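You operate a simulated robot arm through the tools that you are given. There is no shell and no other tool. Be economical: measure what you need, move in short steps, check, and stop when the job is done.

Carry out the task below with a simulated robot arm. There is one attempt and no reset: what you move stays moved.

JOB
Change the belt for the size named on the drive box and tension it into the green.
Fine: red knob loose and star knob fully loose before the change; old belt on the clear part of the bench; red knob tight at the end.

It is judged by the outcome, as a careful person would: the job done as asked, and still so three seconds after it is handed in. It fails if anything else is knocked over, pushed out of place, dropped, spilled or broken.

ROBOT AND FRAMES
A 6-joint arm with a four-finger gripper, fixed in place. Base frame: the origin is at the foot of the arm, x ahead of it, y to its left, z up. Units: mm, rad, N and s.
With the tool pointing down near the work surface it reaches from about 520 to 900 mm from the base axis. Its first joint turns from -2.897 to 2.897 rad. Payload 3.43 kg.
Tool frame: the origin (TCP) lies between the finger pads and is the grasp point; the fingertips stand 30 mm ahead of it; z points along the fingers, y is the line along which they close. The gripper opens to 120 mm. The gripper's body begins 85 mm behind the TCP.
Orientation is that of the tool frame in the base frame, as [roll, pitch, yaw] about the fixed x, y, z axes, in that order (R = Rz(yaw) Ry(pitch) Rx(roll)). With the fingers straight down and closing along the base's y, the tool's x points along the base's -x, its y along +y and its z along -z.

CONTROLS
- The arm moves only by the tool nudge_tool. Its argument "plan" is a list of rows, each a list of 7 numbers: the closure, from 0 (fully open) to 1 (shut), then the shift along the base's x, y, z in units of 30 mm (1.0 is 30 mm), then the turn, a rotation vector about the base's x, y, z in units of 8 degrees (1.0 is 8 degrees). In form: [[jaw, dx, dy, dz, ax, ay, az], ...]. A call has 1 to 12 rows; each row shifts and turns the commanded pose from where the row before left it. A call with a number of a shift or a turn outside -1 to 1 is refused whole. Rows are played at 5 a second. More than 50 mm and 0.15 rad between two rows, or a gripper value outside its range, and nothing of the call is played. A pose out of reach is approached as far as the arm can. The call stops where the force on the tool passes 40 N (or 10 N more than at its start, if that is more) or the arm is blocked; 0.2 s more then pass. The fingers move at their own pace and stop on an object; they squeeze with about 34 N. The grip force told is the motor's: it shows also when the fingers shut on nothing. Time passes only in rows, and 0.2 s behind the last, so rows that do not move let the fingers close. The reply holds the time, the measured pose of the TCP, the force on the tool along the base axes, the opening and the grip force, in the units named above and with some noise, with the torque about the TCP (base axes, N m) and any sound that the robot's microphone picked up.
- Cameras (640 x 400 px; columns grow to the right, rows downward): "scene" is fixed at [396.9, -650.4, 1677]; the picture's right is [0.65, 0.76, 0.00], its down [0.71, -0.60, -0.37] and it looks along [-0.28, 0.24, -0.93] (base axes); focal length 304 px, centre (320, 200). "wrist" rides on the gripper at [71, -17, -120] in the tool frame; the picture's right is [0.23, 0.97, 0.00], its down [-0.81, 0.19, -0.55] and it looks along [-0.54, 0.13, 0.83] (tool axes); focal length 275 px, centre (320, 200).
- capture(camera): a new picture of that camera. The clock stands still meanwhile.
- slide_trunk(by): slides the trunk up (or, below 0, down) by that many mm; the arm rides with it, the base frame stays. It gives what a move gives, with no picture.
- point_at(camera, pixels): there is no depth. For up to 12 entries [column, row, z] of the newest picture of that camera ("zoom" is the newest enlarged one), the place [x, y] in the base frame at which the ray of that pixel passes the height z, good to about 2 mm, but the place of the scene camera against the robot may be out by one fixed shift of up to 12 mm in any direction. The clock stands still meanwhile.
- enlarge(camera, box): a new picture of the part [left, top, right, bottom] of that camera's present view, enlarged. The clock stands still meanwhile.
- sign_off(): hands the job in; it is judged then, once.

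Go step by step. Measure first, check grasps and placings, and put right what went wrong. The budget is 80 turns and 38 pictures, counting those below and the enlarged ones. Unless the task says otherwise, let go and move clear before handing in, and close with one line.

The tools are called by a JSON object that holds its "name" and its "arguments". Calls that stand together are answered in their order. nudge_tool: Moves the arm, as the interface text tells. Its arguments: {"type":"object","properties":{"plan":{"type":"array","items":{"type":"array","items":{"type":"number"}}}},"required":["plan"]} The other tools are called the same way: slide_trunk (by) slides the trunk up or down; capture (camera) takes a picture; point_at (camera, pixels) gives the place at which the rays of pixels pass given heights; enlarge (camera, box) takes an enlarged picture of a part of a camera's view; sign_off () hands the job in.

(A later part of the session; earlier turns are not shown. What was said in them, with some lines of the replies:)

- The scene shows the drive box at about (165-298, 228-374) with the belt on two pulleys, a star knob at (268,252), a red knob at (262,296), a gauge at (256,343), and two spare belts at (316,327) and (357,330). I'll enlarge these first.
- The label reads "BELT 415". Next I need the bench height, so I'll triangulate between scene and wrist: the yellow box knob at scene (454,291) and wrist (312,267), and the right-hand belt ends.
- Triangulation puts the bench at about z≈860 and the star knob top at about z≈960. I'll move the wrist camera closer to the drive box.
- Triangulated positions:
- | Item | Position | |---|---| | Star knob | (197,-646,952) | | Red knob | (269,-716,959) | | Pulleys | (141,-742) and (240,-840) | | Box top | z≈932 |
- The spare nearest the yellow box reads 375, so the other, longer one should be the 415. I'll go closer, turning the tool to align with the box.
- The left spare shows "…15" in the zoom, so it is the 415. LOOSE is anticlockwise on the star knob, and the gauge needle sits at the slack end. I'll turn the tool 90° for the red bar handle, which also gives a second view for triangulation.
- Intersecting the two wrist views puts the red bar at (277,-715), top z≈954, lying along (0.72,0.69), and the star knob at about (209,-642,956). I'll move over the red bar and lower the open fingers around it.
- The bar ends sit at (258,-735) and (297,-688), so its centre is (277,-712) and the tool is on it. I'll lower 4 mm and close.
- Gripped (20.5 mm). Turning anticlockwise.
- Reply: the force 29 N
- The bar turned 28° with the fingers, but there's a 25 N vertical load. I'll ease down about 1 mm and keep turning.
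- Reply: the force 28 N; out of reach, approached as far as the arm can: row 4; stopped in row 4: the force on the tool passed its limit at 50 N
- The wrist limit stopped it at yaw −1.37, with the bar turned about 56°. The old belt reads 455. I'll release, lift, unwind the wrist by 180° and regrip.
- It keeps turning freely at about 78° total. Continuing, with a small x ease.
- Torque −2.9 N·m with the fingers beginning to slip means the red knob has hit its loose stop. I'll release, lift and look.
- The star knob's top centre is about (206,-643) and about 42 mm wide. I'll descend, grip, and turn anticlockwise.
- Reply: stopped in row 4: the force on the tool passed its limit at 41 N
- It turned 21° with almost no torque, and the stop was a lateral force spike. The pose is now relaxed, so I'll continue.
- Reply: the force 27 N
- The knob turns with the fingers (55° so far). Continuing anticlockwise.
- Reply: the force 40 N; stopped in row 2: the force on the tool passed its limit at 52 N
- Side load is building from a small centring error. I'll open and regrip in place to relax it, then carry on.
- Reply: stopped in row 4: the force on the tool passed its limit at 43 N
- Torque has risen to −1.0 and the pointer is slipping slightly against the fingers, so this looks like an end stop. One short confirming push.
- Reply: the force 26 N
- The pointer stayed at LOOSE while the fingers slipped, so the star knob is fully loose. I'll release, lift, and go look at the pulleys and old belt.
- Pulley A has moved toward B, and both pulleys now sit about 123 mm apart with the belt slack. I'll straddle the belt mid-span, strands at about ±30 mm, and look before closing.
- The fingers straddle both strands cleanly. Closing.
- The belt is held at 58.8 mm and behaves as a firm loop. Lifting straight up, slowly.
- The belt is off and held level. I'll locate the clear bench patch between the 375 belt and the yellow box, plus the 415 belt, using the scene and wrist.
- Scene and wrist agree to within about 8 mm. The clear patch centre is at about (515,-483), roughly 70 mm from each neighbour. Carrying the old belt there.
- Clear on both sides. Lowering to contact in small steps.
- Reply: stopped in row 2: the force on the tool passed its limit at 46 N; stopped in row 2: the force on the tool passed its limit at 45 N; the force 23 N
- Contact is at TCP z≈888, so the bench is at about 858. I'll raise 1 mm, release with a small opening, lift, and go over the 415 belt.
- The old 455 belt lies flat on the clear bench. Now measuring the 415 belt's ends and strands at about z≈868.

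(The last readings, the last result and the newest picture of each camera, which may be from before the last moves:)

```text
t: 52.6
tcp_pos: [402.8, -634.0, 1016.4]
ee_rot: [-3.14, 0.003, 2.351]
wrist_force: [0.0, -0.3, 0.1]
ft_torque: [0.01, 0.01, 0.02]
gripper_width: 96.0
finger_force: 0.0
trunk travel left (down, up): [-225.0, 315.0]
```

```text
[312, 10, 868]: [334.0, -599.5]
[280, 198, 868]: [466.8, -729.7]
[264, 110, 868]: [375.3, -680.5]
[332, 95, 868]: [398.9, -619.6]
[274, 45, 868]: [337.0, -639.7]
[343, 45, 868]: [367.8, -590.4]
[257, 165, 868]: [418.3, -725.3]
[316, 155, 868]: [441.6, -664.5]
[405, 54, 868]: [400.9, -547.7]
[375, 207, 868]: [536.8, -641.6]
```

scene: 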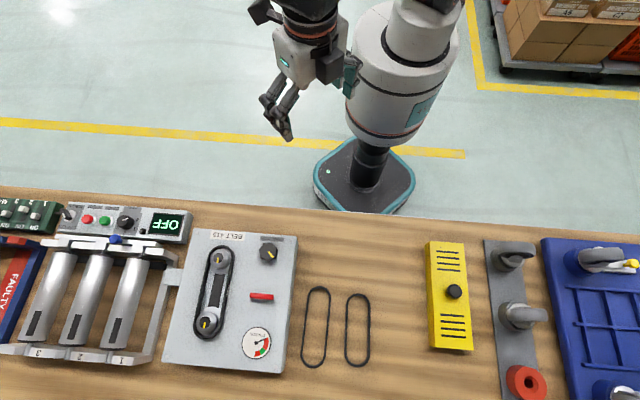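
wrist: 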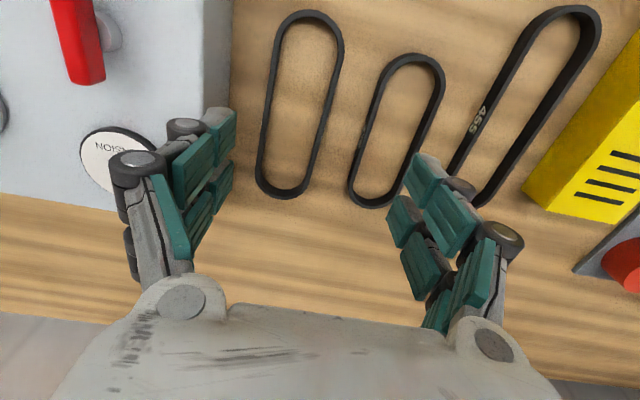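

The 415 belt's centre is at (400.5,-664.3), with its axis at −45.3°, matching the tool yaw. I'll narrow the opening to about 82 mm to clear the box side and the 375 belt, then descend.

{"name": "nudge_tool", "arguments": {"plan": [[0.32, -0.077, -0.99, 0, 0, 0, 0], [0.32, 0, 0, -1, 0, 0, 0], [0.32, 0, 0, -1, 0, 0, 0], [0.32, 0, 0, -1, 0, 0, 0], [0.32, 0, 0, -0.7, 0, 0, 0]]}}

{"name": "capture", "arguments": {"camera": "wrist"}}

```text
t: 53.8
tcp_pos: [401.1, -663.4, 904.6]
ee_rot: [-3.141, 0.001, 2.35]
wrist_force: [0.6, 0.4, -0.1]
ft_torque: [0.0, 0.0, -0.03]
gripper_width: 81.6
finger_force: 0.0
trunk travel left (down, up): [-225.0, 315.0]
```

```text
9 pictures are left
```

wrist: 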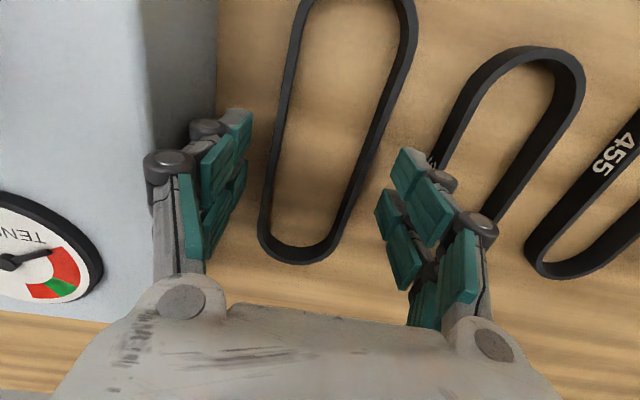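

{"name": "point_at", "arguments": {"camera": "wrist", "pixels": [[455, 100, 870], [436, 140, 870], [300, 262, 870], [300, 250, 858], [270, 160, 870], [372, 130, 870], [216, 130, 870]]}}

```text
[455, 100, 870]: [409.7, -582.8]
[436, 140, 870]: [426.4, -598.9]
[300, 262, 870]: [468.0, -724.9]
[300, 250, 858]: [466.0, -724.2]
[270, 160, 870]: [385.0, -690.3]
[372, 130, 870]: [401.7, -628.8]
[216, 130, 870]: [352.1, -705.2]
```

Clearances hold: 375 strand about 13 mm from the finger, box side about 12 mm. Lowering to z≈890.5 and closing.

{"name": "nudge_tool", "arguments": {"plan": [[0.32, 0, 0, -0.3, 0, 0, 0], [0.32, 0, 0, -0.17, 0, 0, 0], [1, 0, 0, 0, 0, 0, 0], [1, 0, 0, 0, 0, 0, 0], [1, 0, 0, 0, 0, 0, 0]]}}

{"name": "nudge_tool", "arguments": {"plan": [[1, 0, 0, 0.4, 0, 0, 0], [1, 0, 0, 0.8, 0, 0, 0], [1, 0, 0, 1, 0, 0, 0], [1, 0, 0, 1, 0, 0, 0], [1, 0, 0, 1, 0, 0, 0]]}}

```text
t: 55.0
tcp_pos: [402.3, -663.4, 891.9]
ee_rot: [-3.141, 0.004, 2.351]
wrist_force: [-0.1, -5.0, 6.3]
ft_torque: [-0.04, -0.13, -0.05]
gripper_width: 59.0
finger_force: 34.2
trunk travel left (down, up): [-225.0, 315.0]
```

```text
t: 56.2
tcp_pos: [402.7, -662.8, 1018.5]
ee_rot: [3.141, 0.002, 2.352]
wrist_force: [-0.1, 0.4, -0.1]
ft_torque: [-0.02, -0.01, 0.01]
gripper_width: 59.2
finger_force: 33.8
trunk travel left (down, up): [-225.0, 315.0]
```

The 415 belt is held at 59 mm. Carrying it to above the pulley midpoint (200,-794).

{"name": "nudge_tool", "arguments": {"plan": [[1, -0.965, -0.626, 0, 0, 0, 0], [1, -0.965, -0.626, 0, 0, 0, 0], [1, -0.965, -0.626, 0, 0, 0, 0], [1, -0.965, -0.626, 0, 0, 0, 0], [1, -0.965, -0.626, 0, 0, 0, 0], [1, -0.965, -0.626, 0, 0, 0, 0], [1, -0.965, -0.626, 0, 0, 0, 0]]}}

{"name": "capture", "arguments": {"camera": "wrist"}}

```text
t: 57.8
tcp_pos: [198.2, -796.7, 1016.6]
ee_rot: [3.139, 0.003, 2.352]
wrist_force: [0.0, -0.6, -0.1]
ft_torque: [0.02, -0.03, 0.0]
gripper_width: 59.1
finger_force: 33.5
trunk travel left (down, up): [-225.0, 315.0]
```

```text
8 pictures are left
```

wrist: 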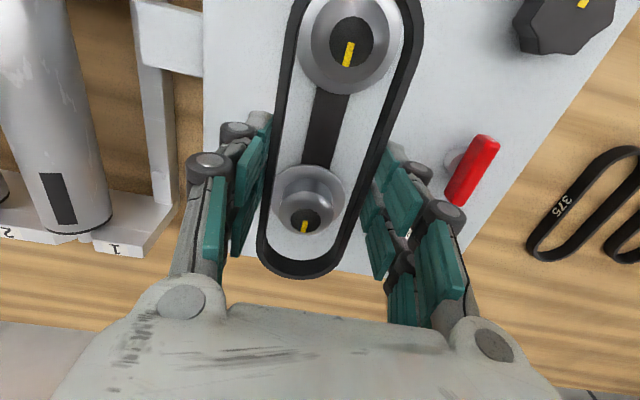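

{"name": "point_at", "arguments": {"camera": "wrist", "pixels": [[298, 280, 995], [298, 280, 993], [298, 262, 983], [304, 219, 961], [350, 41, 961], [304, 219, 966], [350, 41, 966], [310, 165, 938], [285, 130, 985], [405, 90, 985]]}}

{"name": "enlarge", "arguments": {"camera": "wrist", "box": [240, 140, 400, 300]}}

```text
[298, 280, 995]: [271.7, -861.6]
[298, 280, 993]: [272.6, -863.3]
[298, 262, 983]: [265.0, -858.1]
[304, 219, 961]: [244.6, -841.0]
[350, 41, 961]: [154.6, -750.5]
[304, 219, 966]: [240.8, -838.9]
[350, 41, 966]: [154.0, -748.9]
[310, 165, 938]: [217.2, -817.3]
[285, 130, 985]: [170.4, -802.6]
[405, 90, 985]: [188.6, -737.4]
```

```text
2.50 times, centred on (320, 220) of wrist
```

zoom: 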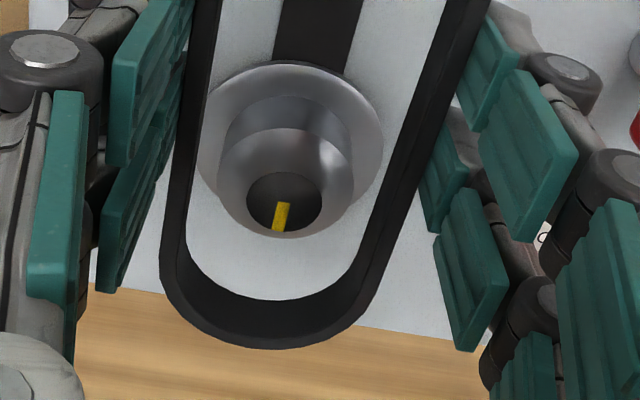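

The groove diameter is about 43 mm and the pulley line runs at −45.2° with its centre at along 703.5, perp −421.4. The belt's inner shape leaves about ±4.5 mm margin. I'll correct 1.8 mm sideways and lower gently.

{"name": "nudge_tool", "arguments": {"plan": [[1, 0.042, 0.042, -0.3, 0, 0, 0], [1, 0, 0, -0.3, 0, 0, 0], [1, 0, 0, -0.3, 0, 0, 0], [1, 0, 0, -0.2, 0, 0, 0], [1, 0, 0, -0.2, 0, 0, 0], [1, 0, 0, -0.1, 0, 0, 0]]}}

```text
t: 59.2
tcp_pos: [202.3, -793.9, 974.9]
ee_rot: [3.141, 0.001, 2.351]
wrist_force: [0.5, -0.7, 0.0]
ft_torque: [0.01, 0.05, 0.05]
gripper_width: 59.0
finger_force: 33.7
trunk travel left (down, up): [-225.0, 315.0]
```

No force so far, so the belt is around both domes. Continuing down.

{"name": "nudge_tool", "arguments": {"plan": [[1, 0, 0, -0.1, 0, 0, 0], [1, 0, 0, -0.1, 0, 0, 0], [1, 0, 0, -0.08, 0, 0, 0]]}}

{"name": "capture", "arguments": {"camera": "wrist"}}

```text
t: 60.0
tcp_pos: [201.9, -792.1, 972.7]
ee_rot: [-3.141, 0.008, 2.35]
wrist_force: [0.0, 2.4, 18.1]
ft_torque: [0.11, -0.03, 0.13]
gripper_width: 59.1
finger_force: 34.2
trunk travel left (down, up): [-225.0, 315.0]
stopped in row 3: the force on the tool passed its limit at 44 N (the readings are from after the stop); the commanded pose is now the measured one
```

```text
6 pictures are left
```

wrist: 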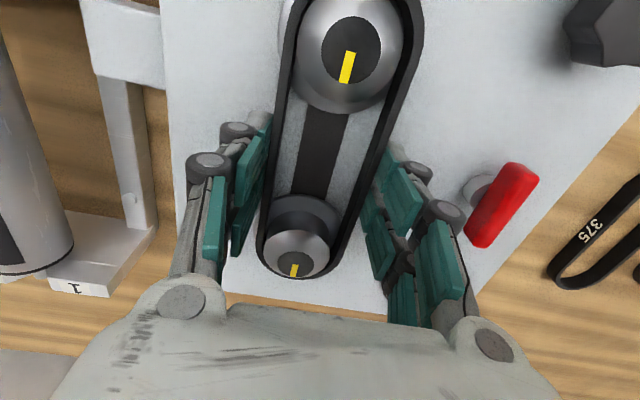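

Contact is at z 972.7, with both domes standing above the belt, so it's seated on the flanges. I'll release, lift, then go to the star knob with some yaw in reserve for clockwise turning.

{"name": "nudge_tool", "arguments": {"plan": [[0.4, 0, 0, 0.02, 0, 0, 0], [0.4, 0, 0, 0, 0, 0, 0], [0.4, 0, 0, 0.9, 0, 0, 0], [0.4, 0, 0, 0.9, 0, 0, 0], [0.4, 0.02, 0.9, 0.5, 0, 0, 0.7], [0.4, 0.02, 0.9, 0, 0, 0, 0.7], [0.4, 0.02, 0.9, 0, 0, 0, 0.7], [0.4, 0.02, 0.9, 0, 0, 0, 0.7], [0.4, 0.02, 0.9, 0, 0, 0, 0.7], [0.4, 0, 0.47, 0, 0, 0, 0.7], [0.4, 0, 0, 0, 0, 0, 0]]}}

{"name": "enlarge", "arguments": {"camera": "scene", "box": [160, 220, 310, 380]}}

```text
t: 62.4
tcp_pos: [203.5, -646.0, 1038.5]
ee_rot: [-3.139, 0.007, 2.94]
wrist_force: [0.7, 0.8, 0.3]
ft_torque: [0.02, -0.01, 0.03]
gripper_width: 71.9
finger_force: 0.0
trunk travel left (down, up): [-225.0, 315.0]
```

```text
2.50 times, centred on (235, 300) of scene
```

zoom: 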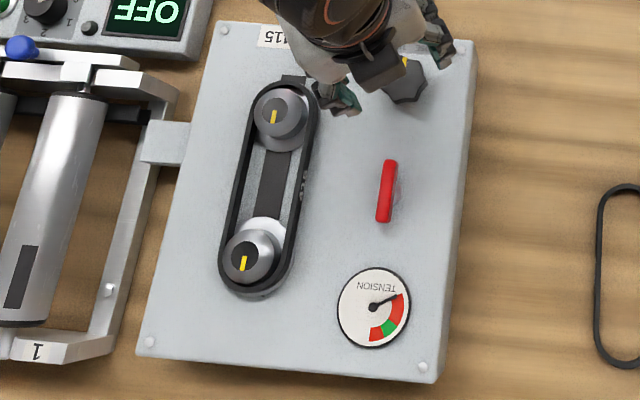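

The belt is round both pulleys and the gauge is visible in the scene view. Gripping the star knob and turning clockwise.

{"name": "nudge_tool", "arguments": {"plan": [[0.4, 0.05, 0.1, -0.8, 0, 0, 0], [0.4, 0, 0, -0.8, 0, 0, 0], [0.4, 0, 0, -0.8, 0, 0, 0], [1, 0, 0, 0, 0, 0, 0], [1, 0, 0, 0, 0, 0, 0], [1, 0, 0, 0, 0, 0, 0]]}}

{"name": "nudge_tool", "arguments": {"plan": [[1, 0, 0, 0, 0, 0, -0.8], [1, 0, 0, 0, 0, 0, -0.8], [1, 0, 0, 0, 0, 0, -0.8], [1, 0, 0, 0, 0, 0, -0.8], [1, 0, 0, 0, 0, 0, -0.8], [1, 0, 0, 0, 0, 0, -0.8]]}}

```text
t: 63.8
tcp_pos: [204.7, -643.0, 966.8]
ee_rot: [-3.14, 0.003, 2.937]
wrist_force: [-3.5, -14.5, 5.4]
ft_torque: [-0.65, -0.08, -0.47]
gripper_width: 41.6
finger_force: 44.2
trunk travel left (down, up): [-225.0, 315.0]
```

```text
t: 65.2
tcp_pos: [204.4, -642.5, 966.4]
ee_rot: [-3.141, 0.003, 2.265]
wrist_force: [-19.3, -7.5, -15.3]
ft_torque: [0.24, 0.32, -0.01]
gripper_width: 40.7
finger_force: 45.3
trunk travel left (down, up): [-225.0, 315.0]
```

{"name": "nudge_tool", "arguments": {"plan": [[1, -0.03, 0, -0.02, 0, 0, -0.7], [1, 0, 0, 0, 0, 0, -0.7], [1, 0, 0, 0, 0, 0, -0.7], [1, 0, 0, 0, 0, 0, -0.7], [1, 0, 0, 0, 0, 0, -0.7], [1, 0, 0, 0, 0, 0, -0.7]]}}

{"name": "nudge_tool", "arguments": {"plan": [[0.5, 0, 0, 0, 0, 0, 0], [0.5, 0, 0, 0, 0, 0, 0], [1, 0, 0, 0, 0, 0, 0], [1, 0, 0, 0, 0, 0, 0], [1, 0, 0, 0, 0, 0, 0]]}}

{"name": "nudge_tool", "arguments": {"plan": [[1, 0, 0, 0, 0, 0, -0.7], [1, 0, 0, 0, 0, 0, -0.7], [1, 0, 0, 0, 0, 0, -0.7], [1, 0, 0, 0, 0, 0, -0.7], [1, 0, 0, 0, 0, 0, -0.7]]}}

{"name": "enlarge", "arguments": {"camera": "scene", "box": [190, 240, 310, 370]}}

```text
t: 66.6
tcp_pos: [204.9, -642.7, 967.6]
ee_rot: [3.142, 0.006, 1.679]
wrist_force: [-6.5, -11.5, 4.3]
ft_torque: [-0.14, 0.07, -0.03]
gripper_width: 40.5
finger_force: 44.7
trunk travel left (down, up): [-225.0, 315.0]
```

```text
t: 67.8
tcp_pos: [204.5, -642.3, 965.9]
ee_rot: [-3.141, 0.006, 1.682]
wrist_force: [-2.0, 1.1, 2.7]
ft_torque: [0.1, 0.01, -0.02]
gripper_width: 40.7
finger_force: 45.1
trunk travel left (down, up): [-225.0, 315.0]
```

```text
t: 69.0
tcp_pos: [206.3, -641.4, 967.2]
ee_rot: [-3.141, 0.004, 1.19]
wrist_force: [2.1, -7.2, 13.0]
ft_torque: [-0.49, -0.17, 0.0]
gripper_width: 40.7
finger_force: 45.1
trunk travel left (down, up): [-225.0, 315.0]
```

```text
3.08 times, centred on (250, 305) of scene
```

zoom: 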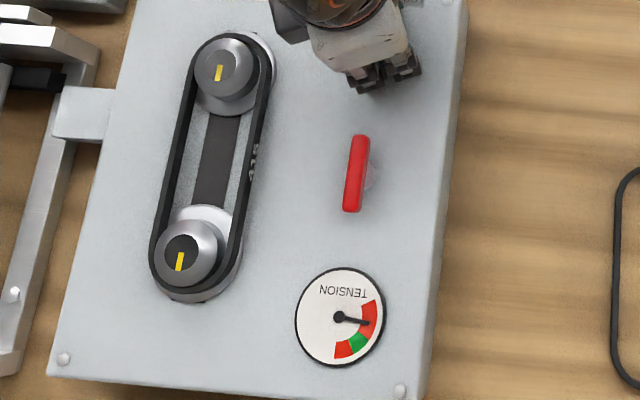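

The needle has moved from −23° to about +11° on the picture, and green is centred at about +54°. I'll turn a little more (~13°) and calibrate.

{"name": "nudge_tool", "arguments": {"plan": [[1, 0, 0, -0.02, 0, 0, -0.8], [1, 0, 0, 0, 0, 0, -0.8], [1, 0, 0, 0, 0, 0, 0]]}}

{"name": "enlarge", "arguments": {"camera": "scene", "box": [226, 318, 286, 366]}}

```text
t: 69.8
tcp_pos: [205.7, -641.6, 966.4]
ee_rot: [3.14, 0.004, 0.967]
wrist_force: [8.1, -16.6, 25.2]
ft_torque: [-0.25, -0.27, 0.01]
gripper_width: 40.5
finger_force: 44.6
trunk travel left (down, up): [-225.0, 315.0]
```

```text
8.33 times, centred on (256, 342) of scene
```

zoom: 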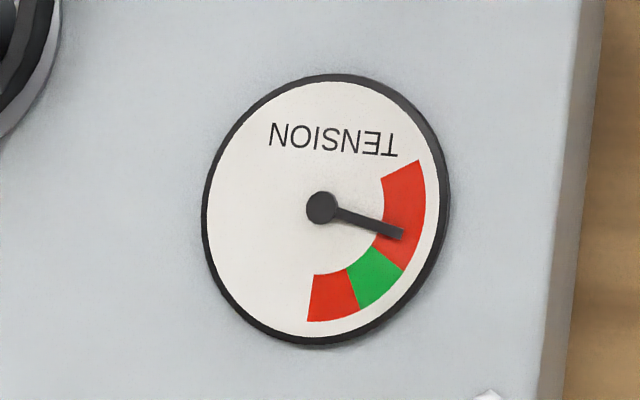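

The needle is at 18°, and green spans about 36–69°. At roughly 0.5° of needle per degree of knob, I'll regrip to relax and turn 45° more.

{"name": "nudge_tool", "arguments": {"plan": [[0.5, 0, 0, 0, 0, 0, 0], [0.5, 0, 0, 0, 0, 0, 0], [1, 0, 0, 0, 0, 0, 0], [1, 0, 0, 0, 0, 0, 0], [1, 0, 0, 0, 0, 0, 0]]}}

{"name": "nudge_tool", "arguments": {"plan": [[1, 0, 0, 0, 0, 0, -0.8], [1, 0, 0, 0, 0, 0, -0.8], [1, 0, 0, 0, 0, 0, -0.8], [1, 0, 0, 0, 0, 0, -0.8], [1, 0, 0, 0, 0, 0, -0.8], [1, 0, 0, 0, 0, 0, -0.8], [1, 0, 0, 0, 0, 0, -0.8], [1, 0, 0, 0, 0, 0, 0]]}}

{"name": "enlarge", "arguments": {"camera": "scene", "box": [226, 318, 286, 366]}}

```text
t: 71.0
tcp_pos: [206.3, -642.1, 967.1]
ee_rot: [-3.14, 0.005, 0.969]
wrist_force: [4.5, -4.6, 3.0]
ft_torque: [-0.37, -0.1, -0.01]
gripper_width: 40.7
finger_force: 44.5
trunk travel left (down, up): [-225.0, 315.0]
```

```text
t: 72.8
tcp_pos: [206.6, -643.3, 965.7]
ee_rot: [3.14, 0.004, 0.186]
wrist_force: [14.7, -23.3, 20.0]
ft_torque: [-0.47, -0.32, 0.02]
gripper_width: 40.3
finger_force: 44.9
trunk travel left (down, up): [-225.0, 315.0]
```

```text
8.33 times, centred on (256, 342) of scene
```

zoom: 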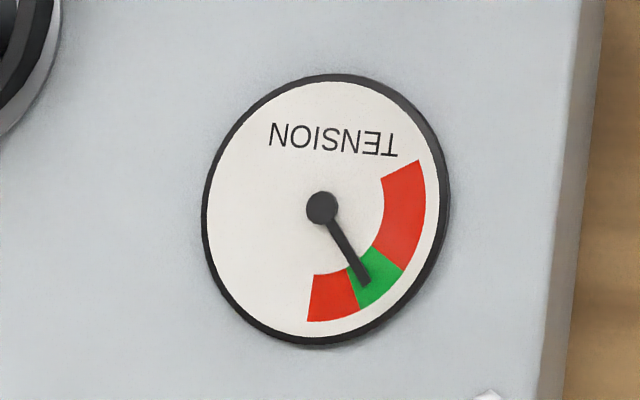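

The needle is at 59°, in green just past the middle. I'll back off about 5° to centre it, release, then move to the red knob while unwinding.

{"name": "nudge_tool", "arguments": {"plan": [[1, 0, 0, 0, 0, 0, 0.6], [1, 0, 0, 0, 0, 0, 0], [0.4, 0, 0, 0, 0, 0, 0], [0.4, 0, 0, 0, 0, 0, 0], [0.4, 0, 0, 0.9, 0, 0, 0], [0.4, 0, 0, 0.9, 0, 0, 0], [0.4, 0.5, -0.5, 0.3, 0, 0, 0.98], [0.4, 0.5, -0.5, 0, 0, 0, 0.98], [0.4, 0.5, -0.5, 0, 0, 0, 0.98], [0.4, 0.5, -0.5, 0, 0, 0, 0.98], [0.4, 0.35, -0.35, 0, 0, 0, 0.98]]}}

{"name": "nudge_tool", "arguments": {"plan": [[0.4, 0, 0, 0, 0, 0, 0.98], [0.4, 0, 0, 0, 0, 0, 0.98], [0.4, 0, 0, 0, 0, 0, 0.98], [0.4, 0, 0, 0, 0, 0, 0.98], [0.4, 0, 0, 0, 0, 0, 0.98], [0.4, 0, 0, 0, 0, 0, 0.98], [0.4, 0, 0, 0, 0, 0, 0.98], [0.4, 0, 0, 0, 0, 0, 0.98], [0.4, 0, 0, 0, 0, 0, 0.98], [0.4, 0, 0, 0, 0, 0, 0.98]]}}

{"name": "capture", "arguments": {"camera": "wrist"}}

```text
t: 75.2
tcp_pos: [276.0, -713.0, 1029.4]
ee_rot: [-3.139, 0.005, 0.958]
wrist_force: [0.3, 0.4, 0.5]
ft_torque: [0.0, 0.03, -0.03]
gripper_width: 72.0
finger_force: 0.1
trunk travel left (down, up): [-225.0, 315.0]
```

```text
t: 77.4
tcp_pos: [275.7, -712.0, 1029.0]
ee_rot: [-3.14, 0.004, 2.325]
wrist_force: [0.4, -0.3, -0.5]
ft_torque: [0.06, 0.01, 0.0]
gripper_width: 72.0
finger_force: 0.1
trunk travel left (down, up): [-225.0, 315.0]
```

```text
1 pictures are left
```

wrist: 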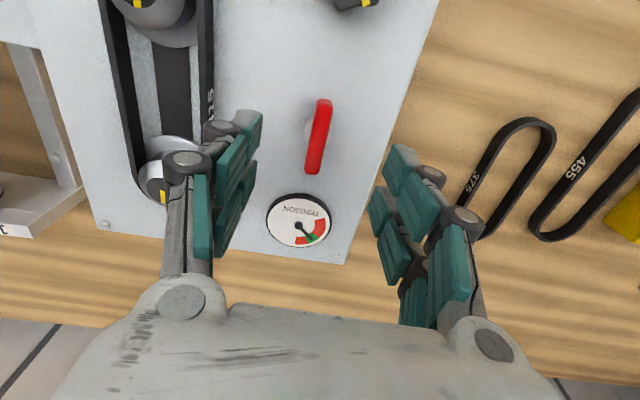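

The needle still sits in green after release. I'll measure the red bar's direction before gripping.

{"name": "point_at", "arguments": {"camera": "wrist", "pixels": [[324, 102, 952], [314, 172, 952], [319, 137, 952]]}}

```text
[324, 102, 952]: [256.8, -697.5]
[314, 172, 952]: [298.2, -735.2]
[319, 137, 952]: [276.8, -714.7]
```

The bar is at 137.7°, centred (277,-715). Aligning, descending, gripping, then turning clockwise.

{"name": "nudge_tool", "arguments": {"plan": [[0.4, 0.04, -0.1, -0.8, 0, 0, 0.56], [0.4, 0, 0, -0.8, 0, 0, 0], [0.4, 0, 0, -0.5, 0, 0, 0], [1, 0, 0, 0, 0, 0, 0], [1, 0, 0, 0, 0, 0, 0], [1, 0, 0, 0, 0, 0, 0]]}}

{"name": "nudge_tool", "arguments": {"plan": [[1, 0, 0, 0, 0, 0, -0.7], [1, 0, 0, 0, 0, 0, -0.7], [1, 0, 0, 0, 0, 0, -0.7], [1, 0, 0, 0, 0, 0, -0.7], [1, 0, 0, 0, 0, 0, -0.7]]}}

```text
t: 78.8
tcp_pos: [276.9, -715.2, 967.9]
ee_rot: [-3.139, 0.005, 2.401]
wrist_force: [-3.6, -2.4, -0.1]
ft_torque: [-0.44, -0.17, 0.01]
gripper_width: 20.5
finger_force: 44.5
trunk travel left (down, up): [-225.0, 315.0]
```

```text
t: 80.0
tcp_pos: [276.1, -717.0, 966.4]
ee_rot: [-3.141, 0.005, 1.912]
wrist_force: [-1.1, -13.4, 15.3]
ft_torque: [0.07, 0.14, 0.0]
gripper_width: 20.7
finger_force: 45.2
trunk travel left (down, up): [-225.0, 315.0]
```

{"name": "nudge_tool", "arguments": {"plan": [[0.6, 0, 0, 0, 0, 0, 0], [0.6, 0, 0, 0, 0, 0, 0], [1, 0, 0, 0, 0, 0, 0], [1, 0, 0, 0, 0, 0, 0], [1, 0, 0, 0, 0, 0, 0]]}}

{"name": "nudge_tool", "arguments": {"plan": [[1, 0, 0, 0, 0, 0, -0.7], [1, 0, 0, 0, 0, 0, -0.7], [1, 0, 0, 0, 0, 0, -0.7], [1, 0, 0, 0, 0, 0, -0.7], [1, 0, 0, 0, 0, 0, -0.7]]}}

{"name": "nudge_tool", "arguments": {"plan": [[1, 0, 0, 0, 0, 0, -0.7], [1, 0, 0, 0, 0, 0, -0.7], [1, 0, 0, 0, 0, 0, -0.7], [1, 0, 0, 0, 0, 0, -0.7]]}}

```text
t: 81.2
tcp_pos: [277.1, -714.6, 966.5]
ee_rot: [-3.14, 0.004, 1.912]
wrist_force: [-6.8, 6.0, -5.2]
ft_torque: [0.18, 0.23, 0.03]
gripper_width: 20.4
finger_force: 44.9
trunk travel left (down, up): [-225.0, 315.0]
```

```text
t: 82.4
tcp_pos: [276.4, -715.9, 967.0]
ee_rot: [-3.14, 0.003, 1.421]
wrist_force: [-16.0, 12.6, -12.7]
ft_torque: [0.11, 0.42, -0.01]
gripper_width: 20.4
finger_force: 45.1
trunk travel left (down, up): [-225.0, 315.0]
```

```text
t: 83.4
tcp_pos: [275.8, -714.8, 966.5]
ee_rot: [-3.14, 0.004, 1.031]
wrist_force: [-20.2, 17.8, -17.7]
ft_torque: [0.22, 0.49, 0.05]
gripper_width: 20.0
finger_force: 44.9
trunk travel left (down, up): [-225.0, 315.0]
```

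78° turned so far. Continuing to the tight stop.

{"name": "nudge_tool", "arguments": {"plan": [[1, -0.03, 0.03, -0.02, 0, 0, 0], [1, 0, 0, 0, 0, 0, -0.6], [1, 0, 0, 0, 0, 0, -0.6], [1, 0, 0, 0, 0, 0, -0.6], [1, 0, 0, 0, 0, 0, 0]]}}

```text
t: 84.6
tcp_pos: [274.8, -714.0, 965.3]
ee_rot: [-3.14, 0.006, 0.782]
wrist_force: [-4.3, -2.6, 15.3]
ft_torque: [0.08, 0.1, 0.12]
gripper_width: 19.4
finger_force: 45.0
trunk travel left (down, up): [-225.0, 315.0]
```

{"name": "nudge_tool", "arguments": {"plan": [[1, 0, 0, 0, 0, 0, -0.5], [1, 0, 0, 0, 0, 0, -0.5], [1, 0, 0, 0, 0, 0, -0.5], [1, 0, 0, 0, 0, 0, 0]]}}

```text
t: 85.6
tcp_pos: [276.7, -714.2, 965.3]
ee_rot: [3.14, 0.005, 0.572]
wrist_force: [0.1, -6.3, 13.6]
ft_torque: [-0.4, 0.17, 2.33]
gripper_width: 20.3
finger_force: 45.2
trunk travel left (down, up): [-225.0, 315.0]
```

Torque +2.3 N·m means the tight stop is reached. I'll relax the twist a little, release, lift clear, and use the last picture to check.

{"name": "nudge_tool", "arguments": {"plan": [[1, 0, 0, 0, 0, 0, 0.4], [0.4, 0, 0, 0, 0, 0, 0], [0.4, 0, 0, 0, 0, 0, 0], [0.4, 0, 0, 0.9, 0, 0, 0], [0.4, 0, 0, 0.9, 0, 0, 0], [0.4, 0, 0, 1, 0, 0, 0], [0.4, 0, 0.8, 1, 0, 0, 0], [0.4, 0, 0.9, 0.5, 0, 0, 0], [0.4, 0, 0.9, 0, 0, 0, 0], [0.4, 0, 0.9, 0, 0, 0, 0], [0.4, 0, 0.9, 0, 0, 0, 0]]}}

{"name": "enlarge", "arguments": {"camera": "scene", "box": [180, 230, 310, 370]}}

```text
t: 88.0
tcp_pos: [277.3, -582.2, 1095.5]
ee_rot: [-3.141, 0.006, 0.627]
wrist_force: [0.5, -0.2, -0.3]
ft_torque: [0.01, -0.01, -0.01]
gripper_width: 72.0
finger_force: 0.1
trunk travel left (down, up): [-225.0, 315.0]
```

```text
2.86 times, centred on (245, 300) of scene
```

zoom: 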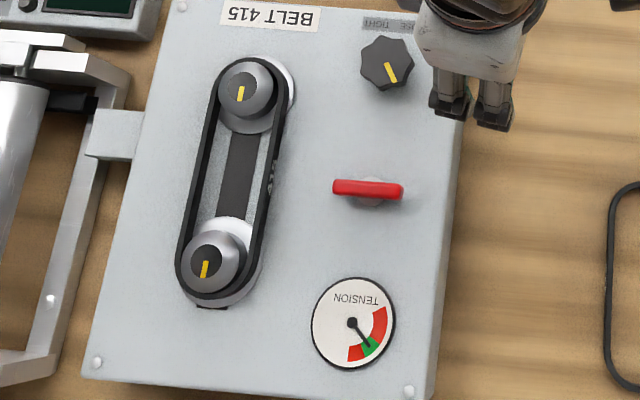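

The needle sits in the middle of green at (365,343), the red bar is back across at its tight position, and the 415 belt is around both pulleys. The arm is clear, so I'm handing in.

{"name": "sign_off", "arguments": {}}

```text
The job is handed in.
```

The 415 belt is fitted and tensioned into the green, the red knob is tight, and the old 455 belt lies on the clear part of the bench.
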